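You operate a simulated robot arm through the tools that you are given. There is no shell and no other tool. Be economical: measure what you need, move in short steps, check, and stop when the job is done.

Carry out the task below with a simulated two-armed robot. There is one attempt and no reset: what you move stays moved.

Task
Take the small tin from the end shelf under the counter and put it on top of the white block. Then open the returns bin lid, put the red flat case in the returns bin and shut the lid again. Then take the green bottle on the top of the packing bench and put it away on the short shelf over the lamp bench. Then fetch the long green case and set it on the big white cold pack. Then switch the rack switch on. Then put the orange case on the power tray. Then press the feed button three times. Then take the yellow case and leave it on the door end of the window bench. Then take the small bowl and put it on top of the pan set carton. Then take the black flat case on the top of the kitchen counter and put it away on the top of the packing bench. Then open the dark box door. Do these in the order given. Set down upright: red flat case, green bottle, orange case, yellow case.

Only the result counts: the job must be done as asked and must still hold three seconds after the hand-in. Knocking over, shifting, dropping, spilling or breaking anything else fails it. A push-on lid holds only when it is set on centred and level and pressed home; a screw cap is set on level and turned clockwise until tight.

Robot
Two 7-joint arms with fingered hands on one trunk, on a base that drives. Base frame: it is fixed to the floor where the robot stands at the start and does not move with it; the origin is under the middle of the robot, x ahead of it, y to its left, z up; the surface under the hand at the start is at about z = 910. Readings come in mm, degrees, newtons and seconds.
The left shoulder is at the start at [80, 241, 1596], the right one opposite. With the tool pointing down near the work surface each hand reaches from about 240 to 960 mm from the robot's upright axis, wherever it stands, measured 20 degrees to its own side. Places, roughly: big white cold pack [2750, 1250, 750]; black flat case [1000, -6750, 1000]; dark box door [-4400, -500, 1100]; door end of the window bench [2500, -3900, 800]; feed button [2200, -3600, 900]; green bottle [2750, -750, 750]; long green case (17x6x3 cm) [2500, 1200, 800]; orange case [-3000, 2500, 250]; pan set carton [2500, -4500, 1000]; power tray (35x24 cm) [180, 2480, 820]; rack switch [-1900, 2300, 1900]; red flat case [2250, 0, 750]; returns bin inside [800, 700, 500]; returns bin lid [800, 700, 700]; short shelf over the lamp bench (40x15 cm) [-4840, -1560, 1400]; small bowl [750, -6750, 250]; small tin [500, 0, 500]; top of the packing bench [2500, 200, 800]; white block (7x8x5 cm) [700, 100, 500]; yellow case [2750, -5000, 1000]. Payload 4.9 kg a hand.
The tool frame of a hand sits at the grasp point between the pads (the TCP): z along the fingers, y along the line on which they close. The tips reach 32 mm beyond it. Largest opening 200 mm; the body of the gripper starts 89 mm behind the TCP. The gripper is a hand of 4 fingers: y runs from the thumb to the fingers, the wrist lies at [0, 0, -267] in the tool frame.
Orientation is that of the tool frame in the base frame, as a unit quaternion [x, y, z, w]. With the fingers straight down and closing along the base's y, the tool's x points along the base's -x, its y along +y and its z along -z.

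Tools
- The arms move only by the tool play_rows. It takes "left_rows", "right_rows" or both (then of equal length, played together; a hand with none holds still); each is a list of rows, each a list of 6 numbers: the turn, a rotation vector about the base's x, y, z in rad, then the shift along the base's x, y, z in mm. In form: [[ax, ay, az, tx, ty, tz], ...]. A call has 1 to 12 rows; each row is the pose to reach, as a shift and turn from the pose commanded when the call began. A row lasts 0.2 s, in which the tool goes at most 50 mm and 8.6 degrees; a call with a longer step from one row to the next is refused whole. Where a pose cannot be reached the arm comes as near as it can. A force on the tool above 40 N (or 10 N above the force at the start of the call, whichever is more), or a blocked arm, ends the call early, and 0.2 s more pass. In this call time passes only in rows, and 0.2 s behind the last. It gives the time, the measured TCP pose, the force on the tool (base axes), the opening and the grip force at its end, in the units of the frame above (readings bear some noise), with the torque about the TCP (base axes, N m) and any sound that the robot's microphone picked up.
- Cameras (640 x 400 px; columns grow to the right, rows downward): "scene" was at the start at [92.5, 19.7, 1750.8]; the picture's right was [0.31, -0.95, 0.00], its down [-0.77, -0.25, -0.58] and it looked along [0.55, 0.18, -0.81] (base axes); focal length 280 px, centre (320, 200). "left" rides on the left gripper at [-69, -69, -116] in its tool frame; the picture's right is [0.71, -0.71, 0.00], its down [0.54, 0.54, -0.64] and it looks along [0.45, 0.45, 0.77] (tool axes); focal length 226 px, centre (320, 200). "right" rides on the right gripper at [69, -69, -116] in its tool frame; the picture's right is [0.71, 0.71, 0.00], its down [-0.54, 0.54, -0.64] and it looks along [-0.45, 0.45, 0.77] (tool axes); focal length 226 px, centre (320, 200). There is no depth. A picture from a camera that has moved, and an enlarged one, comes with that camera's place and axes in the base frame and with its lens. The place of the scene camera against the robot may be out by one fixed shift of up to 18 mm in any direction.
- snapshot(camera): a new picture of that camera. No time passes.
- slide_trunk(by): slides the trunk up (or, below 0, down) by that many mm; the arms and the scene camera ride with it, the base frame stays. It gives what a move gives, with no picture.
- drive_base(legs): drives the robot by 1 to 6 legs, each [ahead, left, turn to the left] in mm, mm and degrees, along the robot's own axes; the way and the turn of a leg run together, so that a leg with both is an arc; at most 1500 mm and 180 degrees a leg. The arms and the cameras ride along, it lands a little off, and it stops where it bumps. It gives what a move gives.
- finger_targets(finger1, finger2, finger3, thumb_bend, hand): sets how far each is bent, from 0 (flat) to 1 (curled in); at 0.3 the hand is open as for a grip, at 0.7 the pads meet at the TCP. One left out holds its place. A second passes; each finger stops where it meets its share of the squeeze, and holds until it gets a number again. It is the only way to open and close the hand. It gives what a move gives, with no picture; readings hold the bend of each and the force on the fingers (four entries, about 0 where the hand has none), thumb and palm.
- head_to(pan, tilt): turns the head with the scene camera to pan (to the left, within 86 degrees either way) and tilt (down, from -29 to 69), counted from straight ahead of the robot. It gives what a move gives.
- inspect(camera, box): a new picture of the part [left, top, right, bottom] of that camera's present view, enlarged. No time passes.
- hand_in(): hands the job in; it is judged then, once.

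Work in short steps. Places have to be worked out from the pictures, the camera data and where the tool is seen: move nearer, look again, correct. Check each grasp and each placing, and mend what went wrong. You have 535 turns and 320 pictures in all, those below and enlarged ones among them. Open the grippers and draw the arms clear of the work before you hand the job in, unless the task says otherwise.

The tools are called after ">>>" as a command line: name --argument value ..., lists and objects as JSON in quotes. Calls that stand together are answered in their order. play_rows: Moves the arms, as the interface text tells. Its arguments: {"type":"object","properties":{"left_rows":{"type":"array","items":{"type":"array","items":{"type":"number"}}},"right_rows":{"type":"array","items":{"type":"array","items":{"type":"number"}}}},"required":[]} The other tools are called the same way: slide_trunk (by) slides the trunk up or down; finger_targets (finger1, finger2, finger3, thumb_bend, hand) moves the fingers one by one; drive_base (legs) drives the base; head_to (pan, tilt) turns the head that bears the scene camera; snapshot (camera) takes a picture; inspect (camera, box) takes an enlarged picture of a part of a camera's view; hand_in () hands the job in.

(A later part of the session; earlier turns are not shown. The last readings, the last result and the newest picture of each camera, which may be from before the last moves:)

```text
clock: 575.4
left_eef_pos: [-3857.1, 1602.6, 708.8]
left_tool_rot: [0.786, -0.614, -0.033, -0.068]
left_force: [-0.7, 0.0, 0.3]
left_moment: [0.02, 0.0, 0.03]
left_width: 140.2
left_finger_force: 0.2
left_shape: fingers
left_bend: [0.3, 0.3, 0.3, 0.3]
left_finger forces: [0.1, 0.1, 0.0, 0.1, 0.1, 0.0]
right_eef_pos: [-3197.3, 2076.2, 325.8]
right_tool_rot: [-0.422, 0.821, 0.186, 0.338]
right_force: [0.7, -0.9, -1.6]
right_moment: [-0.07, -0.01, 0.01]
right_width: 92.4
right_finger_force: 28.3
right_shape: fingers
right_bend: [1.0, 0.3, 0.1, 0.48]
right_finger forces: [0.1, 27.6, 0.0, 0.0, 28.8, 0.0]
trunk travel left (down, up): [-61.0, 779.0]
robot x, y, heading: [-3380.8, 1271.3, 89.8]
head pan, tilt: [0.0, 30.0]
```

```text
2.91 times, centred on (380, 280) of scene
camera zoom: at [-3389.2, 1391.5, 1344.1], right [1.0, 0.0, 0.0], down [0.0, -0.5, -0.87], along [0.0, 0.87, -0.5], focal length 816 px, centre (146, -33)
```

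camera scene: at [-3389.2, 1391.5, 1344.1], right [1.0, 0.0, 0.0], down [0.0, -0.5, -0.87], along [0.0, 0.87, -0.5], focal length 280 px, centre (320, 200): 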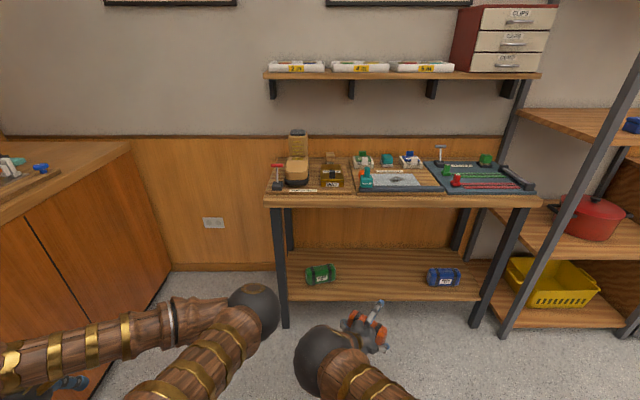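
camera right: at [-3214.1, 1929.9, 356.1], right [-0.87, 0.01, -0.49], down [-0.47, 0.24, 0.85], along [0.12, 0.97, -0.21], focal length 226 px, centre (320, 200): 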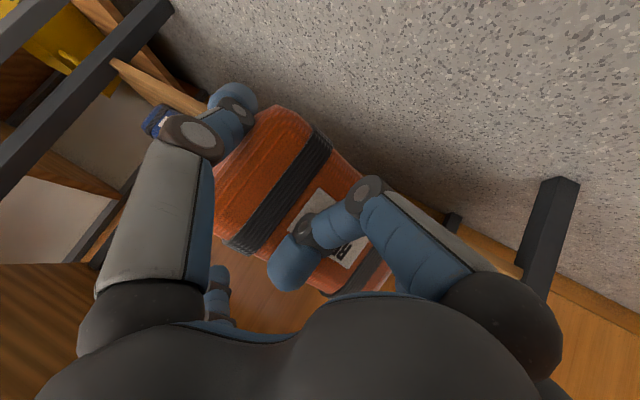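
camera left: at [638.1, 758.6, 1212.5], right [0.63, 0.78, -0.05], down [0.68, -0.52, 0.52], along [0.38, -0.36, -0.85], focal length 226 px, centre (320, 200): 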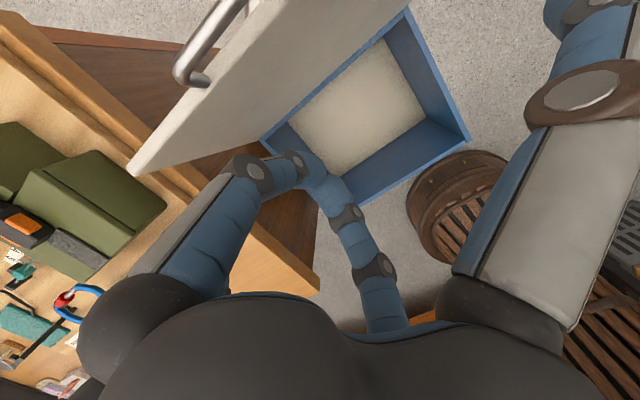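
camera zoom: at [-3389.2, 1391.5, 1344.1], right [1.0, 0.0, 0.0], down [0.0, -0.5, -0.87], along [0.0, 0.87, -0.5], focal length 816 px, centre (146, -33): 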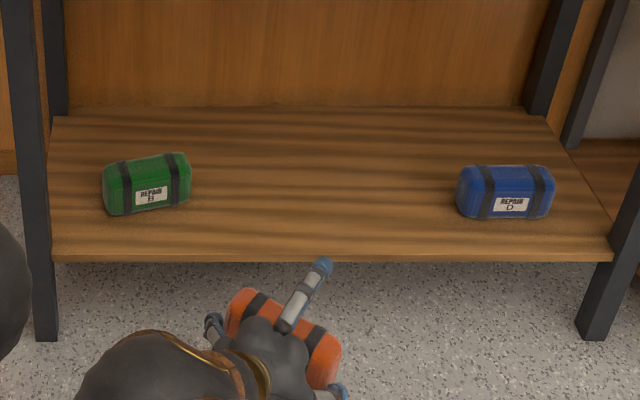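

The green case got nudged by ~25 mm and 8°; I'll set it straight later when I return here for the dark box. Now I carry the orange case to the power tray: back off, raise the trunk, strafe to x≈0.

>>> drive_base --legs '[[-75, 0, 0]]'

>>> slide_trunk --by 400

>>> slide_trunk --by 200

>>> drive_base --legs '[[0, -1500, 0], [0, -1500, 0], [0, -380, 0]]'

>>> head_to --pan -5 --tilt 40

>>> snapshot --camera "scene"

```text
clock: 576.5
left_eef_pos: [-3858.2, 1527.7, 710.3]
left_tool_rot: [0.785, -0.614, -0.033, -0.069]
left_force: [-0.2, 0.0, -0.2]
left_moment: [0.04, 0.02, -0.01]
left_width: 140.0
left_finger_force: 0.0
left_shape: fingers
left_bend: [0.3, 0.3, 0.3, 0.3]
left_finger forces: [0.1, 0.1, 0.0, 0.1, 0.1, 0.1]
right_eef_pos: [-3196.5, 2001.9, 325.4]
right_tool_rot: [-0.421, 0.821, 0.185, 0.338]
right_force: [0.7, 0.9, -1.0]
right_moment: [-0.07, 0.01, -0.01]
right_width: 92.3
right_finger_force: 28.6
right_shape: fingers
right_bend: [1.0, 0.3, 0.1, 0.48]
right_finger forces: [0.1, 27.5, 0.0, 0.0, 28.9, 0.0]
trunk travel left (down, up): [-61.0, 779.0]
robot x, y, heading: [-3381.3, 1199.3, 89.6]
head pan, tilt: [0.0, 30.0]
```

```text
clock: 580.3
left_eef_pos: [-3856.8, 1527.1, 1110.1]
left_tool_rot: [0.785, -0.614, -0.033, -0.068]
left_force: [0.1, -0.7, 0.0]
left_moment: [-0.01, -0.01, 0.0]
left_width: 139.9
left_finger_force: 0.0
left_shape: fingers
left_bend: [0.3, 0.3, 0.3, 0.3]
left_finger forces: [0.1, 0.1, 0.0, 0.1, 0.0, 0.0]
right_eef_pos: [-3196.6, 2002.8, 722.0]
right_tool_rot: [-0.422, 0.821, 0.186, 0.337]
right_force: [0.2, 0.3, -1.0]
right_moment: [-0.07, 0.02, 0.01]
right_width: 92.1
right_finger_force: 27.9
right_shape: fingers
right_bend: [1.0, 0.3, 0.1, 0.48]
right_finger forces: [0.0, 27.5, 0.1, 0.0, 28.9, 0.1]
trunk travel left (down, up): [-461.0, 379.0]
robot x, y, heading: [-3383.8, 1201.8, 89.9]
head pan, tilt: [0.0, 30.0]
```

```text
clock: 582.5
left_eef_pos: [-3858.6, 1528.5, 1310.6]
left_tool_rot: [0.785, -0.614, -0.033, -0.068]
left_force: [-0.1, -0.4, -0.2]
left_moment: [0.02, 0.01, -0.02]
left_width: 140.2
left_finger_force: 0.0
left_shape: fingers
left_bend: [0.3, 0.3, 0.3, 0.3]
left_finger forces: [0.0, 0.0, 0.1, 0.0, 0.0, 0.0]
right_eef_pos: [-3197.6, 2003.3, 924.2]
right_tool_rot: [-0.421, 0.821, 0.185, 0.338]
right_force: [-1.2, -0.1, -2.0]
right_moment: [-0.01, 0.0, -0.02]
right_width: 92.3
right_finger_force: 27.9
right_shape: fingers
right_bend: [1.0, 0.3, 0.1, 0.48]
right_finger forces: [0.0, 27.5, 0.0, 0.0, 28.9, 0.0]
trunk travel left (down, up): [-661.0, 179.0]
robot x, y, heading: [-3382.4, 1202.3, 89.9]
head pan, tilt: [0.0, 30.0]
```

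```text
clock: 598.9
left_eef_pos: [-497.8, 1512.3, 1308.6]
left_tool_rot: [0.781, -0.619, -0.033, -0.069]
left_force: [-1.0, 0.2, 0.1]
left_moment: [0.03, -0.04, 0.01]
left_width: 140.1
left_finger_force: 0.0
left_shape: fingers
left_bend: [0.3, 0.3, 0.3, 0.3]
left_finger forces: [0.0, 0.1, 0.1, 0.1, 0.1, 0.1]
right_eef_pos: [170.2, 1978.2, 924.4]
right_tool_rot: [-0.417, 0.823, 0.183, 0.339]
right_force: [-1.1, -0.1, -2.0]
right_moment: [-0.04, 0.0, -0.01]
right_width: 92.2
right_finger_force: 28.9
right_shape: fingers
right_bend: [1.0, 0.3, 0.1, 0.48]
right_finger forces: [0.0, 27.5, 0.1, 0.0, 28.8, 0.0]
trunk travel left (down, up): [-661.0, 179.0]
robot x, y, heading: [-25.5, 1178.4, 89.3]
head pan, tilt: [0.0, 30.0]
```

```text
clock: 599.6
left_eef_pos: [-494.6, 1514.3, 1310.6]
left_tool_rot: [0.782, -0.619, -0.033, -0.069]
left_force: [-0.5, 0.6, 0.4]
left_moment: [-0.01, -0.03, 0.0]
left_width: 140.1
left_finger_force: 0.2
left_shape: fingers
left_bend: [0.3, 0.3, 0.3, 0.3]
left_finger forces: [0.1, 0.0, 0.0, 0.1, 0.1, 0.1]
right_eef_pos: [170.7, 1978.0, 924.5]
right_tool_rot: [-0.416, 0.824, 0.184, 0.339]
right_force: [0.3, -0.6, -1.6]
right_moment: [-0.04, -0.01, 0.02]
right_width: 92.3
right_finger_force: 28.1
right_shape: fingers
right_bend: [1.0, 0.3, 0.1, 0.48]
right_finger forces: [0.0, 27.4, 0.1, 0.0, 28.7, 0.1]
trunk travel left (down, up): [-661.0, 179.0]
robot x, y, heading: [-20.0, 1180.6, 89.2]
head pan, tilt: [-5.0, 40.0]
```

```text
115 pictures are left
camera scene: at [-23.3, 1290.6, 1928.7], right [0.99, -0.1, 0.0], down [-0.06, -0.64, -0.77], along [0.08, 0.76, -0.64], focal length 280 px, centre (320, 200)
```

scene: 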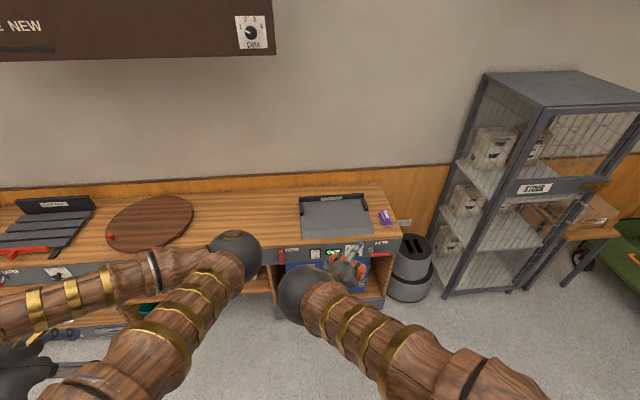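

The power tray is the grey tray at about (198, 2463). I drive forward 463 mm to bring the case over it and check.

>>> drive_base --legs '[[463, -25, 0.8]]'

>>> snapshot --camera "right"

>>> inspect --camera "scene" --box '[240, 180, 440, 320]'

```text
clock: 602.4
left_eef_pos: [-471.1, 1967.8, 1309.7]
left_tool_rot: [0.785, -0.614, -0.035, -0.069]
left_force: [-0.6, -0.6, 0.2]
left_moment: [0.02, -0.03, -0.03]
left_width: 140.2
left_finger_force: 0.1
left_shape: fingers
left_bend: [0.3, 0.3, 0.3, 0.3]
left_finger forces: [0.0, 0.1, 0.0, 0.0, 0.0, 0.1]
right_eef_pos: [190.1, 2443.0, 925.2]
right_tool_rot: [-0.422, 0.82, 0.186, 0.338]
right_force: [0.2, 0.0, -1.2]
right_moment: [-0.04, -0.01, -0.03]
right_width: 92.4
right_finger_force: 28.2
right_shape: fingers
right_bend: [1.0, 0.3, 0.1, 0.48]
right_finger forces: [0.1, 27.3, 0.0, 0.0, 28.8, 0.0]
trunk travel left (down, up): [-661.0, 179.0]
robot x, y, heading: [3.1, 1644.6, 89.7]
head pan, tilt: [-5.0, 40.0]
```

```text
114 pictures are left
camera right: at [172.3, 2295.9, 956.6], right [-0.87, 0.01, -0.49], down [-0.47, 0.24, 0.85], along [0.12, 0.97, -0.21], focal length 226 px, centre (320, 200)
```

right: 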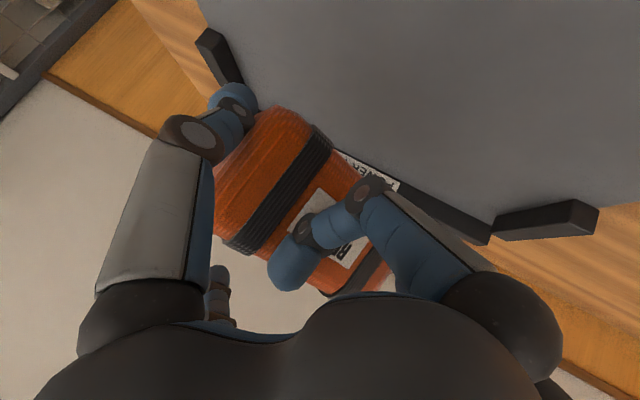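

```text
2.86 times, centred on (340, 250) of scene
camera zoom: at [4.7, 1750.9, 1928.9], right [1.0, -0.09, 0.0], down [-0.06, -0.64, -0.77], along [0.07, 0.76, -0.64], focal length 801 px, centre (263, 57)
```

zoom: 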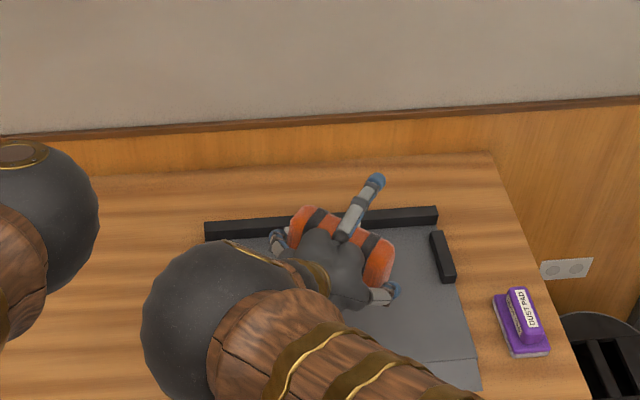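

The tray spans about x −15…370, y 2320…2580; the case centre is (179, 2467), slightly toward the back bar. I back 15 mm and lower in steps to contact.

>>> drive_base --legs '[[-15, 0, 0]]'

>>> slide_trunk --by -32

>>> slide_trunk --by -8

>>> slide_trunk --by -5

```text
clock: 603.1
left_eef_pos: [-470.7, 1958.7, 1309.3]
left_tool_rot: [0.786, -0.614, -0.033, -0.066]
left_force: [-0.6, 1.4, 0.1]
left_moment: [-0.05, 0.04, -0.02]
left_width: 140.1
left_finger_force: 0.1
left_shape: fingers
left_bend: [0.3, 0.3, 0.3, 0.3]
left_finger forces: [0.0, 0.0, 0.1, 0.0, 0.0, 0.0]
right_eef_pos: [191.2, 2430.6, 920.9]
right_tool_rot: [-0.423, 0.821, 0.185, 0.336]
right_force: [-0.5, 1.1, -2.4]
right_moment: [-0.06, -0.01, 0.01]
right_width: 92.4
right_finger_force: 27.9
right_shape: fingers
right_bend: [1.0, 0.3, 0.1, 0.48]
right_finger forces: [0.0, 27.4, 0.0, 0.0, 28.8, 0.0]
trunk travel left (down, up): [-661.0, 179.0]
robot x, y, heading: [2.4, 1624.6, 89.7]
head pan, tilt: [-5.0, 40.0]
```

```text
clock: 603.9
left_eef_pos: [-470.7, 1957.4, 1276.6]
left_tool_rot: [0.786, -0.614, -0.033, -0.067]
left_force: [0.5, 0.4, 0.6]
left_moment: [-0.04, -0.01, 0.02]
left_width: 140.0
left_finger_force: 0.1
left_shape: fingers
left_bend: [0.3, 0.3, 0.3, 0.3]
left_finger forces: [0.0, 0.0, 0.1, 0.0, 0.1, 0.1]
right_eef_pos: [189.8, 2430.4, 890.5]
right_tool_rot: [-0.421, 0.822, 0.184, 0.337]
right_force: [0.9, 0.1, -2.2]
right_moment: [-0.07, 0.02, -0.02]
right_width: 92.2
right_finger_force: 28.3
right_shape: fingers
right_bend: [1.0, 0.3, 0.1, 0.48]
right_finger forces: [0.0, 27.4, 0.0, 0.1, 28.7, 0.1]
trunk travel left (down, up): [-629.0, 211.0]
robot x, y, heading: [6.8, 1628.2, 89.8]
head pan, tilt: [-5.0, 40.0]
```

```text
clock: 604.5
left_eef_pos: [-472.6, 1956.4, 1269.2]
left_tool_rot: [0.785, -0.615, -0.032, -0.067]
left_force: [-0.5, -0.3, 0.3]
left_moment: [0.01, 0.0, 0.02]
left_width: 140.2
left_finger_force: 0.1
left_shape: fingers
left_bend: [0.3, 0.3, 0.3, 0.3]
left_finger forces: [0.0, 0.0, 0.1, 0.0, 0.1, 0.0]
right_eef_pos: [190.0, 2429.9, 883.7]
right_tool_rot: [-0.422, 0.822, 0.184, 0.336]
right_force: [0.2, 0.4, -2.3]
right_moment: [-0.04, -0.03, 0.02]
right_width: 92.2
right_finger_force: 28.0
right_shape: fingers
right_bend: [1.0, 0.3, 0.1, 0.48]
right_finger forces: [0.0, 27.3, 0.1, 0.0, 28.8, 0.0]
trunk travel left (down, up): [-621.0, 219.0]
robot x, y, heading: [8.0, 1628.8, 89.9]
head pan, tilt: [-5.0, 40.0]
```

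```text
clock: 605.0
left_eef_pos: [-471.4, 1956.1, 1262.7]
left_tool_rot: [0.785, -0.614, -0.034, -0.068]
left_force: [0.0, -0.1, -1.1]
left_moment: [-0.01, 0.01, 0.0]
left_width: 140.2
left_finger_force: 0.1
left_shape: fingers
left_bend: [0.3, 0.3, 0.3, 0.3]
left_finger forces: [0.1, 0.0, 0.0, 0.0, 0.0, 0.0]
right_eef_pos: [190.5, 2428.7, 877.6]
right_tool_rot: [-0.421, 0.821, 0.184, 0.337]
right_force: [0.6, -0.3, -2.3]
right_moment: [-0.04, 0.03, -0.02]
right_width: 92.4
right_finger_force: 28.1
right_shape: fingers
right_bend: [1.0, 0.3, 0.1, 0.48]
right_finger forces: [0.0, 27.4, 0.0, 0.0, 28.7, 0.0]
trunk travel left (down, up): [-616.0, 224.0]
robot x, y, heading: [5.8, 1629.0, 89.9]
head pan, tilt: [-5.0, 40.0]
```

No contact yet; I keep lowering in small steps.

>>> slide_trunk --by -7

>>> slide_trunk --by -6

>>> slide_trunk --by -6

>>> inspect --camera "scene" --box '[240, 180, 440, 320]'

```text
clock: 605.6
left_eef_pos: [-470.7, 1955.1, 1257.5]
left_tool_rot: [0.785, -0.614, -0.033, -0.068]
left_force: [0.3, 0.8, 0.1]
left_moment: [-0.01, 0.01, -0.03]
left_width: 140.1
left_finger_force: 0.2
left_shape: fingers
left_bend: [0.3, 0.3, 0.3, 0.3]
left_finger forces: [0.0, 0.0, 0.1, 0.0, 0.1, 0.0]
right_eef_pos: [190.3, 2427.9, 870.8]
right_tool_rot: [-0.422, 0.821, 0.185, 0.338]
right_force: [-0.1, 0.6, -1.6]
right_moment: [-0.03, 0.02, -0.01]
right_width: 92.1
right_finger_force: 28.0
right_shape: fingers
right_bend: [1.0, 0.3, 0.1, 0.48]
right_finger forces: [0.0, 27.5, 0.1, 0.0, 28.8, 0.1]
trunk travel left (down, up): [-609.0, 231.0]
robot x, y, heading: [4.1, 1625.9, 90.0]
head pan, tilt: [-5.0, 40.0]
```

```text
clock: 606.1
left_eef_pos: [-469.5, 1955.1, 1251.6]
left_tool_rot: [0.786, -0.614, -0.034, -0.067]
left_force: [-0.3, 0.2, -0.1]
left_moment: [0.01, 0.01, 0.02]
left_width: 140.0
left_finger_force: 0.1
left_shape: fingers
left_bend: [0.3, 0.3, 0.3, 0.3]
left_finger forces: [0.0, 0.0, 0.1, 0.0, 0.1, 0.1]
right_eef_pos: [190.0, 2428.8, 866.0]
right_tool_rot: [-0.421, 0.821, 0.184, 0.338]
right_force: [0.8, -0.3, -2.1]
right_moment: [-0.07, -0.03, -0.04]
right_width: 92.0
right_finger_force: 28.3
right_shape: fingers
right_bend: [1.0, 0.3, 0.1, 0.48]
right_finger forces: [0.0, 27.5, 0.0, 0.0, 28.7, 0.0]
trunk travel left (down, up): [-603.0, 237.0]
robot x, y, heading: [7.1, 1628.4, 89.9]
head pan, tilt: [-5.0, 40.0]
```

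```text
clock: 606.7
left_eef_pos: [-470.5, 1955.4, 1246.8]
left_tool_rot: [0.786, -0.614, -0.033, -0.068]
left_force: [0.0, 0.3, -0.2]
left_moment: [0.0, -0.02, -0.05]
left_width: 140.3
left_finger_force: 0.1
left_shape: fingers
left_bend: [0.3, 0.3, 0.3, 0.3]
left_finger forces: [0.0, 0.1, 0.0, 0.0, 0.0, 0.1]
right_eef_pos: [190.0, 2428.4, 859.9]
right_tool_rot: [-0.421, 0.822, 0.185, 0.337]
right_force: [0.2, 0.0, -2.0]
right_moment: [-0.08, 0.0, -0.01]
right_width: 92.1
right_finger_force: 28.5
right_shape: fingers
right_bend: [1.0, 0.3, 0.1, 0.48]
right_finger forces: [0.1, 27.4, 0.0, 0.0, 28.6, 0.0]
trunk travel left (down, up): [-597.0, 243.0]
robot x, y, heading: [5.4, 1625.8, 90.0]
head pan, tilt: [-5.0, 40.0]
```

```text
2.86 times, centred on (340, 250) of scene
camera zoom: at [4.7, 1739.5, 1864.6], right [1.0, -0.09, 0.0], down [-0.06, -0.64, -0.77], along [0.07, 0.76, -0.64], focal length 801 px, centre (263, 57)
```

zoom: 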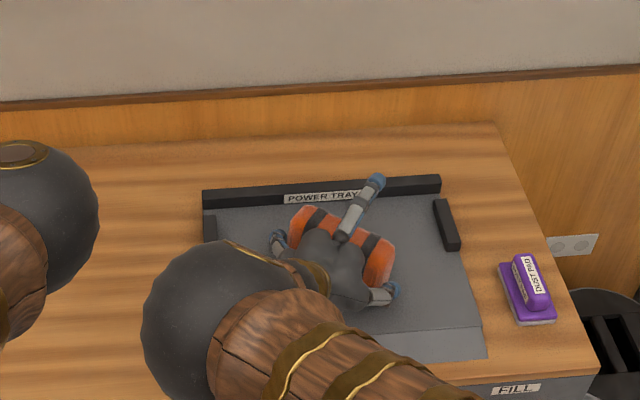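

The case is well inside the tray outline. I continue lowering.

>>> slide_trunk --by -8

>>> slide_trunk --by -6

>>> slide_trunk --by -6

```text
clock: 607.2
left_eef_pos: [-472.1, 1953.6, 1238.2]
left_tool_rot: [0.785, -0.615, -0.033, -0.069]
left_force: [0.1, -0.3, -0.3]
left_moment: [-0.04, 0.02, 0.01]
left_width: 140.1
left_finger_force: 0.0
left_shape: fingers
left_bend: [0.3, 0.3, 0.3, 0.3]
left_finger forces: [0.1, 0.1, 0.1, 0.0, 0.0, 0.0]
right_eef_pos: [189.3, 2429.2, 853.6]
right_tool_rot: [-0.421, 0.821, 0.185, 0.338]
right_force: [-2.9, -5.4, 11.3]
right_moment: [-0.28, -0.87, -0.38]
right_width: 92.5
right_finger_force: 29.6
right_shape: fingers
right_bend: [1.0, 0.3, 0.1, 0.48]
right_finger forces: [2.8, 27.3, 0.1, 0.0, 29.8, 0.1]
trunk travel left (down, up): [-589.0, 251.0]
robot x, y, heading: [3.3, 1629.2, 90.1]
head pan, tilt: [-5.0, 40.0]
```

```text
clock: 607.8
left_eef_pos: [-472.5, 1952.2, 1232.0]
left_tool_rot: [0.785, -0.615, -0.034, -0.068]
left_force: [0.3, 0.3, 0.6]
left_moment: [0.03, -0.02, -0.02]
left_width: 139.8
left_finger_force: 0.0
left_shape: fingers
left_bend: [0.3, 0.3, 0.3, 0.3]
left_finger forces: [0.1, 0.0, 0.0, 0.0, 0.1, 0.0]
right_eef_pos: [188.3, 2426.9, 849.3]
right_tool_rot: [-0.421, 0.82, 0.186, 0.339]
right_force: [-7.2, -10.3, 23.0]
right_moment: [-0.4, -1.79, -0.74]
right_width: 94.1
right_finger_force: 33.6
right_shape: fingers
right_bend: [1.0, 0.3, 0.1, 0.48]
right_finger forces: [10.0, 26.4, 0.0, 0.1, 30.9, 0.0]
trunk travel left (down, up): [-583.0, 257.0]
robot x, y, heading: [7.1, 1626.5, 89.8]
head pan, tilt: [-5.0, 40.0]
```

```text
clock: 608.2
left_eef_pos: [-472.1, 1951.0, 1227.7]
left_tool_rot: [0.786, -0.614, -0.034, -0.07]
left_force: [-0.1, -0.1, 0.2]
left_moment: [-0.02, 0.02, -0.01]
left_width: 140.1
left_finger_force: 0.1
left_shape: fingers
left_bend: [0.3, 0.3, 0.3, 0.3]
left_finger forces: [0.0, 0.0, 0.0, 0.1, 0.0, 0.1]
right_eef_pos: [188.9, 2428.3, 846.9]
right_tool_rot: [-0.423, 0.818, 0.188, 0.341]
right_force: [-4.3, -10.7, 20.2]
right_moment: [-0.36, -1.58, -0.78]
right_width: 94.8
right_finger_force: 32.8
right_shape: fingers
right_bend: [1.0, 0.3, 0.1, 0.47]
right_finger forces: [10.1, 23.7, 0.0, 0.0, 31.3, 0.0]
trunk travel left (down, up): [-579.0, 261.0]
robot x, y, heading: [3.9, 1627.0, 90.0]
head pan, tilt: [-5.0, 40.0]
stopped: the force on the tool passed its limit at 42 N (the readings are from after the stop); the commanded pose is now the measured one
```

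Contact at about TCP 853. I raise 5 mm to relieve, then open thumb and finger2 and look.

>>> slide_trunk --by 7

>>> finger_targets --hand "right" --finger2 0.2 --thumb_bend 0.36

>>> snapshot --camera "right"

```text
clock: 608.8
left_eef_pos: [-468.9, 1955.6, 1234.8]
left_tool_rot: [0.785, -0.615, -0.033, -0.068]
left_force: [-0.1, 0.4, -0.2]
left_moment: [0.0, 0.0, -0.03]
left_width: 139.9
left_finger_force: 0.0
left_shape: fingers
left_bend: [0.3, 0.3, 0.3, 0.3]
left_finger forces: [0.0, 0.0, 0.0, 0.0, 0.0, 0.0]
right_eef_pos: [189.2, 2429.6, 849.8]
right_tool_rot: [-0.423, 0.82, 0.187, 0.339]
right_force: [0.4, 0.5, -0.8]
right_moment: [-0.06, -0.06, 0.01]
right_width: 93.9
right_finger_force: 28.5
right_shape: fingers
right_bend: [1.0, 0.3, 0.1, 0.48]
right_finger forces: [2.6, 25.5, 0.0, 0.0, 28.5, 0.0]
trunk travel left (down, up): [-586.0, 254.0]
robot x, y, heading: [4.5, 1627.8, 89.5]
head pan, tilt: [-5.0, 40.0]
```

```text
clock: 609.8
left_eef_pos: [-471.3, 1954.5, 1235.1]
left_tool_rot: [0.785, -0.614, -0.034, -0.068]
left_force: [0.2, 0.5, 0.5]
left_moment: [0.0, 0.01, 0.0]
left_width: 140.0
left_finger_force: 0.1
left_shape: fingers
left_bend: [0.3, 0.3, 0.3, 0.3]
left_finger forces: [0.1, 0.0, 0.0, 0.0, 0.0, 0.0]
right_eef_pos: [190.3, 2429.1, 850.8]
right_tool_rot: [-0.422, 0.82, 0.186, 0.338]
right_force: [-1.2, -0.6, -0.2]
right_moment: [0.06, -0.01, 0.0]
right_width: 106.8
right_finger_force: 0.7
right_shape: fingers
right_bend: [1.0, 0.2, 0.1, 0.36]
right_finger forces: [0.8, 0.1, 0.0, 0.0, 0.0, 0.0]
trunk travel left (down, up): [-586.0, 254.0]
robot x, y, heading: [4.7, 1630.3, 89.7]
head pan, tilt: [-5.0, 40.0]
```

```text
111 pictures are left
camera right: at [171.6, 2283.6, 881.7], right [-0.87, 0.01, -0.49], down [-0.47, 0.24, 0.85], along [0.12, 0.97, -0.2], focal length 226 px, centre (320, 200)
```

right: 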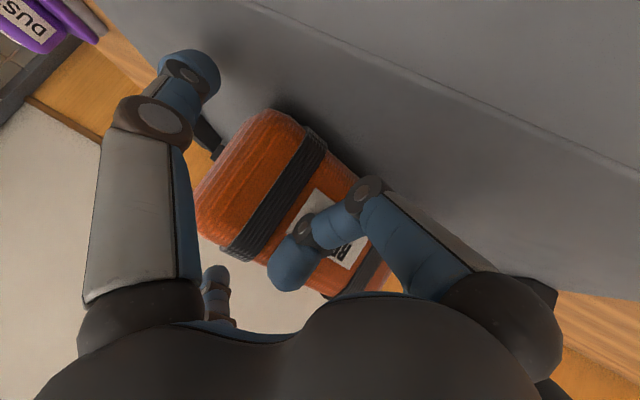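

The case rests on the tray. I back away along the hand's own direction and verify.

>>> drive_base --legs '[[-160, 108, 0], [-200, 0, 0]]'

>>> inspect --camera "scene" --box '[260, 160, 460, 300]'

```text
clock: 612.5
left_eef_pos: [-580.0, 1599.0, 1233.6]
left_tool_rot: [0.786, -0.614, -0.033, -0.066]
left_force: [0.0, -0.3, 0.3]
left_moment: [-0.05, 0.0, -0.03]
left_width: 140.1
left_finger_force: 0.1
left_shape: fingers
left_bend: [0.3, 0.3, 0.3, 0.3]
left_finger forces: [0.0, 0.0, 0.0, 0.0, 0.0, 0.1]
right_eef_pos: [81.4, 2073.8, 846.9]
right_tool_rot: [-0.423, 0.82, 0.186, 0.338]
right_force: [0.4, -0.3, -0.6]
right_moment: [0.02, 0.0, -0.02]
right_width: 106.7
right_finger_force: 0.0
right_shape: fingers
right_bend: [1.0, 0.2, 0.1, 0.36]
right_finger forces: [0.0, 0.1, 0.0, 0.1, 0.0, 0.0]
trunk travel left (down, up): [-586.0, 254.0]
robot x, y, heading: [-103.7, 1265.1, 90.0]
head pan, tilt: [-5.0, 40.0]
```

```text
2.86 times, centred on (360, 230) of scene
camera zoom: at [-103.7, 1386.1, 1852.9], right [1.0, -0.09, 0.0], down [-0.06, -0.64, -0.76], along [0.07, 0.76, -0.65], focal length 801 px, centre (206, 114)
```

zoom: 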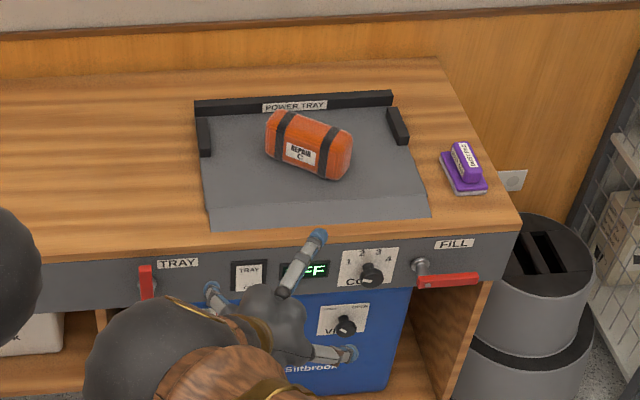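

Task 6 is done: the orange case stands on the power tray. I restore the right hand to tool-down and drive to the aisle, then toward the window bench for the feed button.

>>> play_rows --right_rows '[[-0.095, 0.03, 0.071, 5, -35, 20], [-0.19, 0.059, 0.142, 10, -70, 40], [-0.286, 0.089, 0.213, 15, -105, 60], [-0.381, 0.118, 0.284, 20, -140, 80], [-0.477, 0.148, 0.355, 30, -175, 100], [-0.572, 0.177, 0.426, 40, -205, 120], [-0.668, 0.207, 0.497, 55, -230, 140], [-0.763, 0.236, 0.568, 70, -250, 160]]'

>>> finger_targets --hand "right" --finger1 0.3 --finger2 0.3 --finger3 0.3 --thumb_bend 0.3

>>> drive_base --legs '[[0, -1500, 0], [0, -260, 0], [0, 0, -180], [1500, 0, 0], [1500, 0, 0]]'

>>> head_to --pan 15 --tilt 20

>>> snapshot --camera "scene"

```text
clock: 614.3
left_eef_pos: [-578.7, 1600.6, 1238.1]
left_tool_rot: [0.79, -0.607, -0.038, -0.08]
left_force: [0.4, 0.1, 0.5]
left_moment: [0.0, 0.04, -0.02]
left_width: 140.3
left_finger_force: 0.1
left_shape: fingers
left_bend: [0.3, 0.3, 0.3, 0.3]
left_finger forces: [0.1, 0.0, 0.1, 0.0, 0.0, 0.0]
right_eef_pos: [214.0, 1769.5, 968.0]
right_tool_rot: [-0.698, 0.713, -0.069, 0.023]
right_force: [-0.2, -0.3, 1.0]
right_moment: [0.0, 0.02, -0.01]
right_width: 106.7
right_finger_force: 0.1
right_shape: fingers
right_bend: [1.0, 0.2, 0.1, 0.36]
right_finger forces: [0.0, 0.0, 0.1, 0.0, 0.0, 0.1]
trunk travel left (down, up): [-586.0, 254.0]
robot x, y, heading: [-104.1, 1268.1, 89.6]
head pan, tilt: [-5.0, 40.0]
stopped in row 8 (right hand): the arm was blocked; the commanded pose is now the measured one
```

```text
clock: 615.3
left_eef_pos: [-580.8, 1600.5, 1238.3]
left_tool_rot: [0.789, -0.607, -0.038, -0.08]
left_force: [0.3, -0.4, 0.3]
left_moment: [0.03, 0.01, -0.04]
left_width: 140.3
left_finger_force: 0.1
left_shape: fingers
left_bend: [0.3, 0.3, 0.3, 0.3]
left_finger forces: [0.0, 0.0, 0.0, 0.1, 0.0, 0.0]
right_eef_pos: [213.1, 1770.8, 968.6]
right_tool_rot: [-0.698, 0.712, -0.07, 0.023]
right_force: [-0.2, 0.3, 0.2]
right_moment: [0.0, 0.03, 0.0]
right_width: 139.7
right_finger_force: 0.0
right_shape: fingers
right_bend: [0.3, 0.3, 0.3, 0.3]
right_finger forces: [0.0, 0.0, 0.1, 0.0, 0.1, 0.1]
trunk travel left (down, up): [-586.0, 254.0]
robot x, y, heading: [-104.4, 1269.7, 90.1]
head pan, tilt: [-5.0, 40.0]
```

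```text
clock: 645.6
left_eef_pos: [2093.3, -2069.8, 1238.9]
left_tool_rot: [0.611, 0.787, -0.079, 0.038]
left_force: [0.4, 0.6, -0.4]
left_moment: [0.01, 0.01, 0.0]
left_width: 140.1
left_finger_force: 0.1
left_shape: fingers
left_bend: [0.3, 0.3, 0.3, 0.3]
left_finger forces: [0.0, 0.0, 0.1, 0.0, 0.0, 0.0]
right_eef_pos: [1298.4, -2234.6, 969.0]
right_tool_rot: [0.715, 0.696, -0.024, -0.07]
right_force: [-0.3, -0.2, 0.6]
right_moment: [0.01, 0.0, 0.02]
right_width: 139.9
right_finger_force: 0.1
right_shape: fingers
right_bend: [0.3, 0.3, 0.3, 0.3]
right_finger forces: [0.0, 0.0, 0.0, 0.0, 0.1, 0.0]
trunk travel left (down, up): [-586.0, 254.0]
robot x, y, heading: [1622.0, -1735.7, -90.6]
head pan, tilt: [-5.0, 40.0]
```

```text
clock: 646.5
left_eef_pos: [2094.3, -2071.2, 1238.7]
left_tool_rot: [0.61, 0.788, -0.079, 0.037]
left_force: [-0.1, 0.1, 1.3]
left_moment: [0.01, 0.0, 0.03]
left_width: 140.3
left_finger_force: 0.0
left_shape: fingers
left_bend: [0.3, 0.3, 0.3, 0.3]
left_finger forces: [0.1, 0.0, 0.0, 0.1, 0.1, 0.0]
right_eef_pos: [1297.8, -2236.0, 969.1]
right_tool_rot: [0.714, 0.696, -0.024, -0.07]
right_force: [0.0, 0.5, 0.5]
right_moment: [0.02, 0.0, -0.01]
right_width: 139.9
right_finger_force: 0.0
right_shape: fingers
right_bend: [0.3, 0.3, 0.3, 0.3]
right_finger forces: [0.0, 0.0, 0.0, 0.1, 0.0, 0.0]
trunk travel left (down, up): [-586.0, 254.0]
robot x, y, heading: [1617.6, -1733.9, -90.6]
head pan, tilt: [15.0, 20.0]
```

```text
109 pictures are left
camera scene: at [1635.7, -1859.1, 1884.7], right [-0.97, -0.25, 0.0], down [-0.09, 0.33, -0.94], along [0.24, -0.91, -0.34], focal length 280 px, centre (320, 200)
```

scene: 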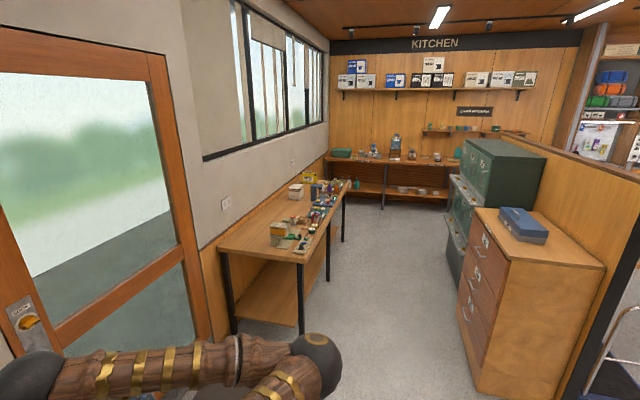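

The window bench runs from y≈−3580 along x≥2215. I drive down, turn to face it, and look at its door end.

>>> drive_base --legs '[[1100, 0, 0], [0, 0, 90.6], [0, -830, 0]]'

>>> head_to --pan 0 --tilt 42

>>> snapshot --camera "scene"

```text
clock: 660.0
left_eef_pos: [1942.9, -3183.8, 1237.2]
left_tool_rot: [-0.136, 0.987, -0.03, 0.082]
left_force: [0.7, 0.4, 0.2]
left_moment: [0.03, 0.04, 0.0]
left_width: 140.3
left_finger_force: 0.1
left_shape: fingers
left_bend: [0.3, 0.3, 0.3, 0.3]
left_finger forces: [0.0, 0.0, 0.0, 0.0, 0.0, 0.0]
right_eef_pos: [2124.6, -3974.7, 969.6]
right_tool_rot: [0.003, 0.997, -0.066, -0.033]
right_force: [-0.8, 33.3, 6.4]
right_moment: [0.91, -0.59, 3.63]
right_width: 139.8
right_finger_force: 17.0
right_shape: fingers
right_bend: [0.3, 0.3, 0.3, 0.3]
right_finger forces: [0.0, 0.0, 34.0, 0.0, 0.0, 0.0]
trunk travel left (down, up): [-586.0, 254.0]
robot x, y, heading: [1617.7, -3666.2, 0.4]
head pan, tilt: [15.0, 20.0]
```

```text
clock: 660.9
left_eef_pos: [1943.3, -3184.4, 1238.2]
left_tool_rot: [-0.136, 0.987, -0.03, 0.083]
left_force: [0.1, -0.2, -0.7]
left_moment: [-0.03, 0.04, 0.01]
left_width: 140.6
left_finger_force: 0.1
left_shape: fingers
left_bend: [0.3, 0.3, 0.3, 0.3]
left_finger forces: [0.0, 0.1, 0.1, 0.0, 0.0, 0.0]
right_eef_pos: [2124.3, -3973.4, 967.5]
right_tool_rot: [0.001, 0.997, -0.063, -0.032]
right_force: [-0.5, 18.9, 3.7]
right_moment: [0.46, -0.39, 2.03]
right_width: 140.0
right_finger_force: 9.9
right_shape: fingers
right_bend: [0.3, 0.3, 0.3, 0.3]
right_finger forces: [0.0, 0.0, 18.9, 0.0, 0.0, 0.0]
trunk travel left (down, up): [-586.0, 254.0]
robot x, y, heading: [1617.8, -3663.8, 0.8]
head pan, tilt: [0.0, 42.0]
```

```text
108 pictures are left
camera scene: at [1722.8, -3665.9, 1850.6], right [0.01, -1.0, 0.0], down [-0.67, -0.01, -0.74], along [0.74, 0.01, -0.67], focal length 280 px, centre (320, 200)
```

scene: 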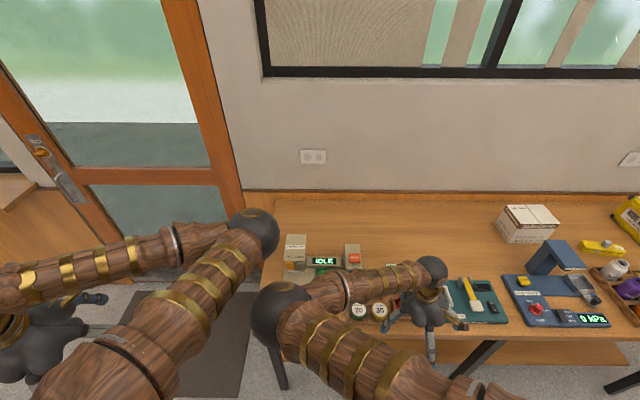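

The right hand is touching something on the bench. I lift it straight up at once and look.

>>> play_rows --right_rows '[[0, 0, 0, -10, 12, 20], [0, 0, 0, -25, 15, 60], [0, 0, 0, -60, 15, 100], [0, 0, 0, -100, 15, 130]]'

>>> inspect --camera "scene" --box '[260, 200, 640, 360]'

>>> snapshot --camera "right"

```text
refused: row 3 steps farther than a row can; nothing moved
```

```text
1.68 times, centred on (450, 280) of scene
camera zoom: at [1722.8, -3665.9, 1850.6], right [0.01, -1.0, 0.0], down [-0.67, -0.01, -0.74], along [0.74, 0.01, -0.67], focal length 472 px, centre (101, 65)
```

zoom: 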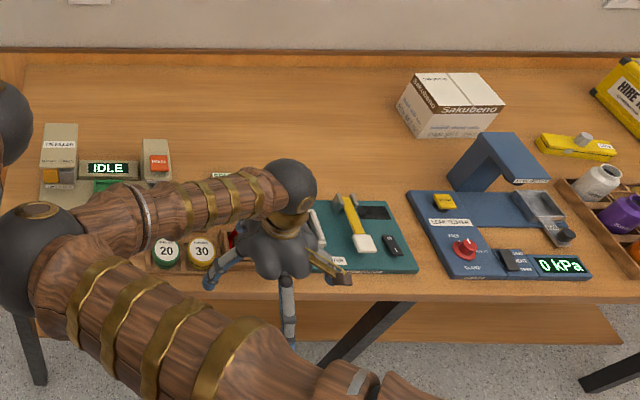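

```text
106 pictures are left
camera right: at [2063.5, -4026.8, 1096.8], right [-0.71, 0.71, -0.05], down [0.58, 0.62, 0.53], along [0.4, 0.35, -0.84], focal length 226 px, centre (320, 200)
```

right: 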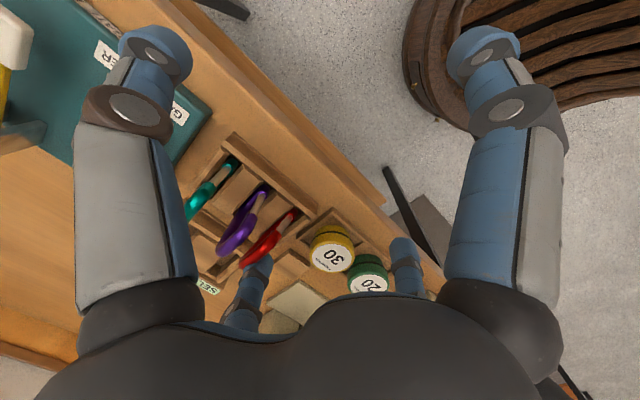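

Finger3 is pressing sideways against something near the scissors holder. I move it back +15 mm in y and then up, in small rows.

>>> play_rows --right_rows '[[0, 0, 0, 0, 12, 2], [0, 0, 0, 0, 15, 30], [0, 0, 0, -15, 15, 65], [0, 0, 0, -40, 15, 100], [0, 0, 0, -75, 15, 130]]'

>>> snapshot --camera "right"

```text
clock: 661.4
left_eef_pos: [1947.3, -3182.0, 1241.4]
left_tool_rot: [-0.142, 0.985, -0.034, 0.093]
left_force: [0.7, -0.5, 0.0]
left_moment: [0.05, 0.03, 0.01]
left_width: 140.0
left_finger_force: 0.1
left_shape: fingers
left_bend: [0.3, 0.3, 0.3, 0.3]
left_finger forces: [0.0, 0.0, 0.0, 0.0, 0.1, 0.0]
right_eef_pos: [2113.3, -3974.8, 968.2]
right_tool_rot: [-0.003, 0.996, -0.073, -0.045]
right_force: [2.6, 18.6, 7.9]
right_moment: [0.52, -0.91, 2.05]
right_width: 139.9
right_finger_force: 9.1
right_shape: fingers
right_bend: [0.3, 0.3, 0.26, 0.3]
right_finger forces: [0.1, 0.0, 18.8, 0.0, 0.0, 0.1]
trunk travel left (down, up): [-586.0, 254.0]
robot x, y, heading: [1615.4, -3669.0, 0.9]
head pan, tilt: [0.0, 42.0]
stopped in row 2 (right hand): the force on the tool passed its limit at 52 N (the readings are from after the stop); the commanded pose is now the measured one
```

```text
105 pictures are left
camera right: at [2057.1, -4025.3, 1100.0], right [-0.71, 0.7, -0.04], down [0.59, 0.63, 0.51], along [0.38, 0.34, -0.86], focal length 226 px, centre (320, 200)
```

right: 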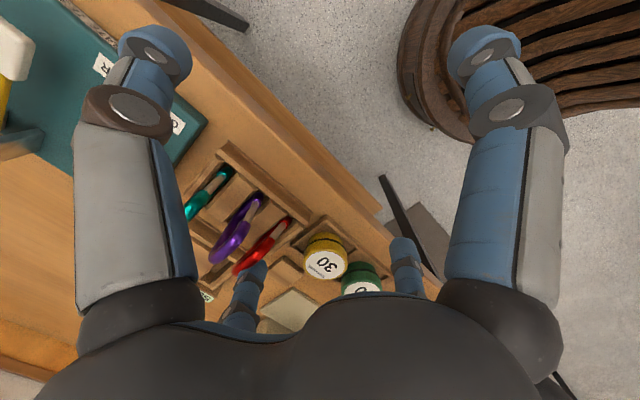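

Finger3 seems to be caught at the red scissors' handle. I zoom to see how.

>>> inspect --camera "right" --box '[180, 150, 420, 340]'

>>> inspect --camera "scene" --box '[330, 240, 470, 330]'

```text
2.11 times, centred on (300, 245) of right
camera zoom: at [2057.1, -4025.3, 1100.0], right [-0.71, 0.7, -0.04], down [0.59, 0.63, 0.51], along [0.38, 0.34, -0.86], focal length 476 px, centre (362, 105)
```

zoom: 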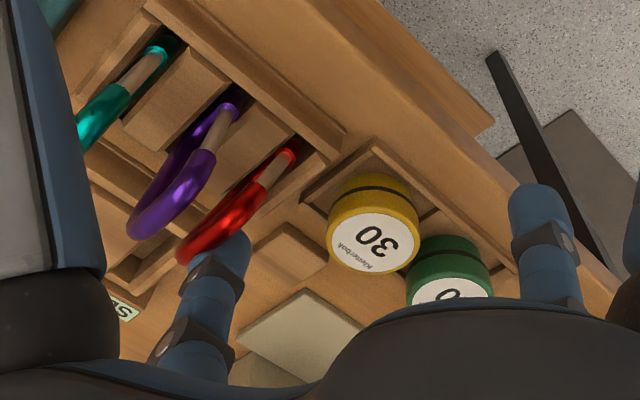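

```text
4.44 times, centred on (400, 285) of scene
camera zoom: at [1725.5, -3665.6, 1850.4], right [0.02, -1.0, 0.0], down [-0.67, -0.01, -0.74], along [0.74, 0.01, -0.67], focal length 1246 px, centre (-36, -178)
```

zoom: 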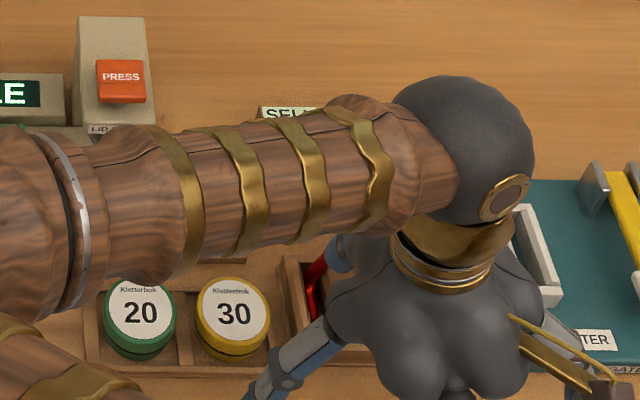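

They are carabiners standing in slots; finger3 leans on the red one, and the arm's elbow hinders its own motion. I move the whole robot +y 15 mm instead and raise with the trunk.

>>> drive_base --legs '[[0, 15, 0]]'

>>> slide_trunk --by 150

>>> snapshot --camera "right"

```text
clock: 662.1
left_eef_pos: [1945.6, -3173.9, 1243.3]
left_tool_rot: [-0.141, 0.985, -0.033, 0.094]
left_force: [-0.1, -1.5, 0.2]
left_moment: [0.06, 0.0, 0.03]
left_width: 140.2
left_finger_force: 0.2
left_shape: fingers
left_bend: [0.3, 0.3, 0.3, 0.3]
left_finger forces: [0.0, 0.0, 0.0, 0.0, 0.0, 0.1]
right_eef_pos: [2111.7, -3964.9, 969.3]
right_tool_rot: [-0.001, 0.996, -0.073, -0.044]
right_force: [3.4, 11.3, 3.6]
right_moment: [0.38, -0.53, 1.34]
right_width: 140.1
right_finger_force: 6.4
right_shape: fingers
right_bend: [0.3, 0.3, 0.26, 0.3]
right_finger forces: [0.1, 0.0, 12.3, 0.0, 0.1, 0.0]
trunk travel left (down, up): [-586.0, 254.0]
robot x, y, heading: [1614.8, -3651.9, 0.8]
head pan, tilt: [0.0, 42.0]
```

```text
clock: 663.9
left_eef_pos: [1947.1, -3170.1, 1392.1]
left_tool_rot: [-0.142, 0.985, -0.033, 0.093]
left_force: [-0.6, -0.2, 0.4]
left_moment: [-0.02, 0.01, 0.01]
left_width: 140.1
left_finger_force: 0.1
left_shape: fingers
left_bend: [0.3, 0.3, 0.3, 0.3]
left_finger forces: [0.1, 0.1, 0.1, 0.0, 0.0, 0.0]
right_eef_pos: [2112.3, -3961.7, 1119.1]
right_tool_rot: [-0.001, 0.996, -0.074, -0.045]
right_force: [0.9, -0.1, -0.7]
right_moment: [0.0, 0.02, -0.01]
right_width: 140.2
right_finger_force: 0.0
right_shape: fingers
right_bend: [0.3, 0.3, 0.3, 0.3]
right_finger forces: [0.0, 0.0, 0.0, 0.0, 0.1, 0.1]
trunk travel left (down, up): [-736.0, 104.0]
robot x, y, heading: [1616.9, -3654.4, 0.7]
head pan, tilt: [0.0, 42.0]
```

```text
102 pictures are left
camera right: at [2054.9, -4013.2, 1250.3], right [-0.71, 0.7, -0.04], down [0.59, 0.63, 0.51], along [0.38, 0.34, -0.86], focal length 226 px, centre (320, 200)
```

right: 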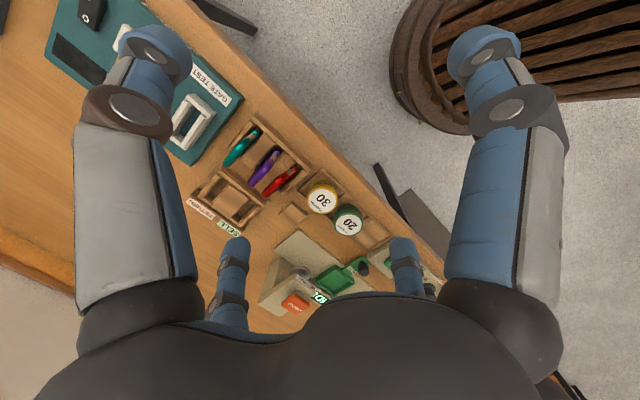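

The carabiners look undisturbed. I bring the left hand over the feeder device to view it with its camera.

>>> play_rows --left_rows '[[0.02, 0, -0.05, 20, -30, -25], [0.05, 0, -0.1, 40, -60, -50], [0.08, -0.05, -0.15, 60, -90, -80], [0.08, -0.1, -0.2, 80, -120, -110], [0.08, -0.15, -0.25, 100, -150, -140], [0.08, -0.18, -0.28, 120, -180, -165]]'

>>> snapshot --camera "left"

```text
clock: 664.5
left_eef_pos: [1932.3, -3153.6, 1353.6]
left_tool_rot: [-0.219, 0.971, -0.011, 0.101]
left_force: [-0.7, -0.1, 0.0]
left_moment: [-0.02, -0.01, 0.01]
left_width: 140.2
left_finger_force: 0.0
left_shape: fingers
left_bend: [0.3, 0.3, 0.3, 0.3]
left_finger forces: [0.1, 0.0, 0.1, 0.0, 0.0, 0.1]
left hand out of reach, approached as far as the arm can: row 1, 2
right_eef_pos: [2103.2, -3974.0, 1114.9]
right_tool_rot: [-0.005, 0.995, -0.085, -0.053]
right_force: [-0.3, 0.3, -0.2]
right_moment: [-0.03, 0.0, -0.02]
right_width: 140.3
right_finger_force: 0.0
right_shape: fingers
right_bend: [0.3, 0.3, 0.3, 0.3]
right_finger forces: [0.1, 0.0, 0.1, 0.1, 0.0, 0.1]
trunk travel left (down, up): [-736.0, 104.0]
robot x, y, heading: [1617.9, -3656.3, 0.7]
head pan, tilt: [0.0, 42.0]
stopped in row 2 (left hand): the arm was blocked; the commanded pose is now the measured one
```

```text
101 pictures are left
camera left: at [1997.5, -3188.4, 1483.4], right [-0.33, -0.94, -0.09], down [-0.84, 0.24, 0.49], along [-0.44, 0.24, -0.87], focal length 226 px, centre (320, 200)
```

left: 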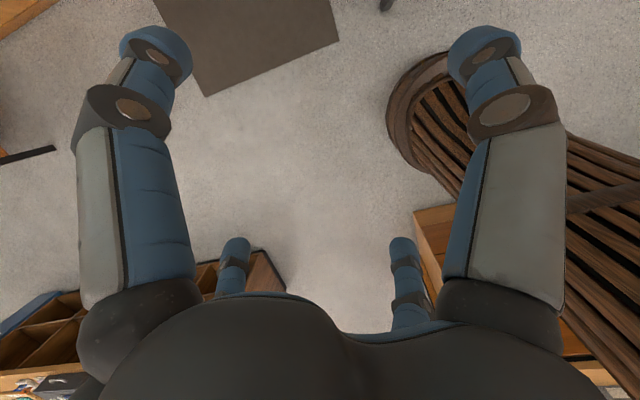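

The elbows hinder each other. I spread the arms: right hand outward (−y), left hand outward (+y).

>>> play_rows --right_rows '[[0.04, 0.02, 0, -10, -40, 10], [0.08, 0.04, 0, -20, -80, 20], [0.12, 0.06, 0, -30, -120, 30], [0.16, 0.08, 0, -40, -160, 40], [0.16, 0.1, 0, -50, -200, 50]]'

>>> play_rows --left_rows '[[0, -0.04, 0.1, 20, 40, -10], [0, -0.08, 0.2, 40, 80, -20], [0, -0.12, 0.3, 60, 110, -30], [0, -0.16, 0.4, 90, 130, -50], [0, -0.2, 0.45, 125, 130, -80]]'

>>> snapshot --camera "scene"

```text
clock: 665.7
left_eef_pos: [1931.9, -3158.3, 1355.0]
left_tool_rot: [-0.217, 0.971, -0.009, 0.101]
left_force: [-1.3, 0.0, -1.3]
left_moment: [0.03, 0.01, 0.03]
left_width: 140.1
left_finger_force: 0.0
left_shape: fingers
left_bend: [0.3, 0.3, 0.3, 0.3]
left_finger forces: [0.1, 0.0, 0.0, 0.1, 0.1, 0.0]
right_eef_pos: [2053.6, -4177.4, 1163.0]
right_tool_rot: [-0.013, 0.995, -0.002, -0.101]
right_force: [-1.0, 0.9, 0.5]
right_moment: [0.01, 0.01, 0.01]
right_width: 140.4
right_finger_force: 0.0
right_shape: fingers
right_bend: [0.3, 0.3, 0.3, 0.3]
right_finger forces: [0.0, 0.1, 0.0, 0.1, 0.0, 0.0]
trunk travel left (down, up): [-736.0, 104.0]
robot x, y, heading: [1614.5, -3653.6, 0.8]
head pan, tilt: [0.0, 42.0]
```

```text
clock: 666.9
left_eef_pos: [2057.3, -3023.9, 1272.9]
left_tool_rot: [-0.427, 0.883, -0.009, 0.195]
left_force: [0.2, 1.0, 0.2]
left_moment: [-0.01, 0.05, 0.03]
left_width: 140.0
left_finger_force: 0.1
left_shape: fingers
left_bend: [0.3, 0.3, 0.3, 0.3]
left_finger forces: [0.0, 0.0, 0.1, 0.0, 0.0, 0.0]
right_eef_pos: [2054.1, -4172.5, 1164.2]
right_tool_rot: [-0.013, 0.995, -0.003, -0.101]
right_force: [0.4, -0.1, 0.1]
right_moment: [-0.02, 0.01, -0.02]
right_width: 140.2
right_finger_force: 0.0
right_shape: fingers
right_bend: [0.3, 0.3, 0.3, 0.3]
right_finger forces: [0.1, 0.0, 0.0, 0.0, 0.0, 0.1]
trunk travel left (down, up): [-736.0, 104.0]
robot x, y, heading: [1614.5, -3651.9, 0.8]
head pan, tilt: [0.0, 42.0]
```

```text
100 pictures are left
camera scene: at [1725.8, -3654.1, 2000.4], right [0.01, -1.0, 0.0], down [-0.67, -0.01, -0.74], along [0.74, 0.01, -0.67], focal length 280 px, centre (320, 200)
```

scene: 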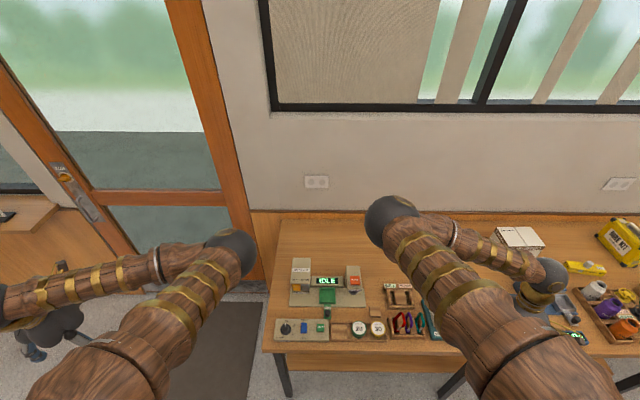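

Now the device is in clear view. I zoom in.

>>> inspect --camera "scene" --box '[260, 240, 440, 352]'

```text
3.56 times, centred on (350, 296) of scene
camera zoom: at [1725.8, -3654.1, 2000.4], right [0.01, -1.0, 0.0], down [-0.67, -0.01, -0.74], along [0.74, 0.01, -0.67], focal length 997 px, centre (213, -141)
```

zoom: 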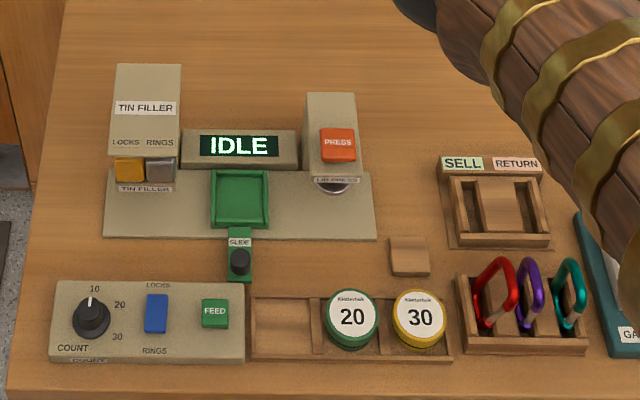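

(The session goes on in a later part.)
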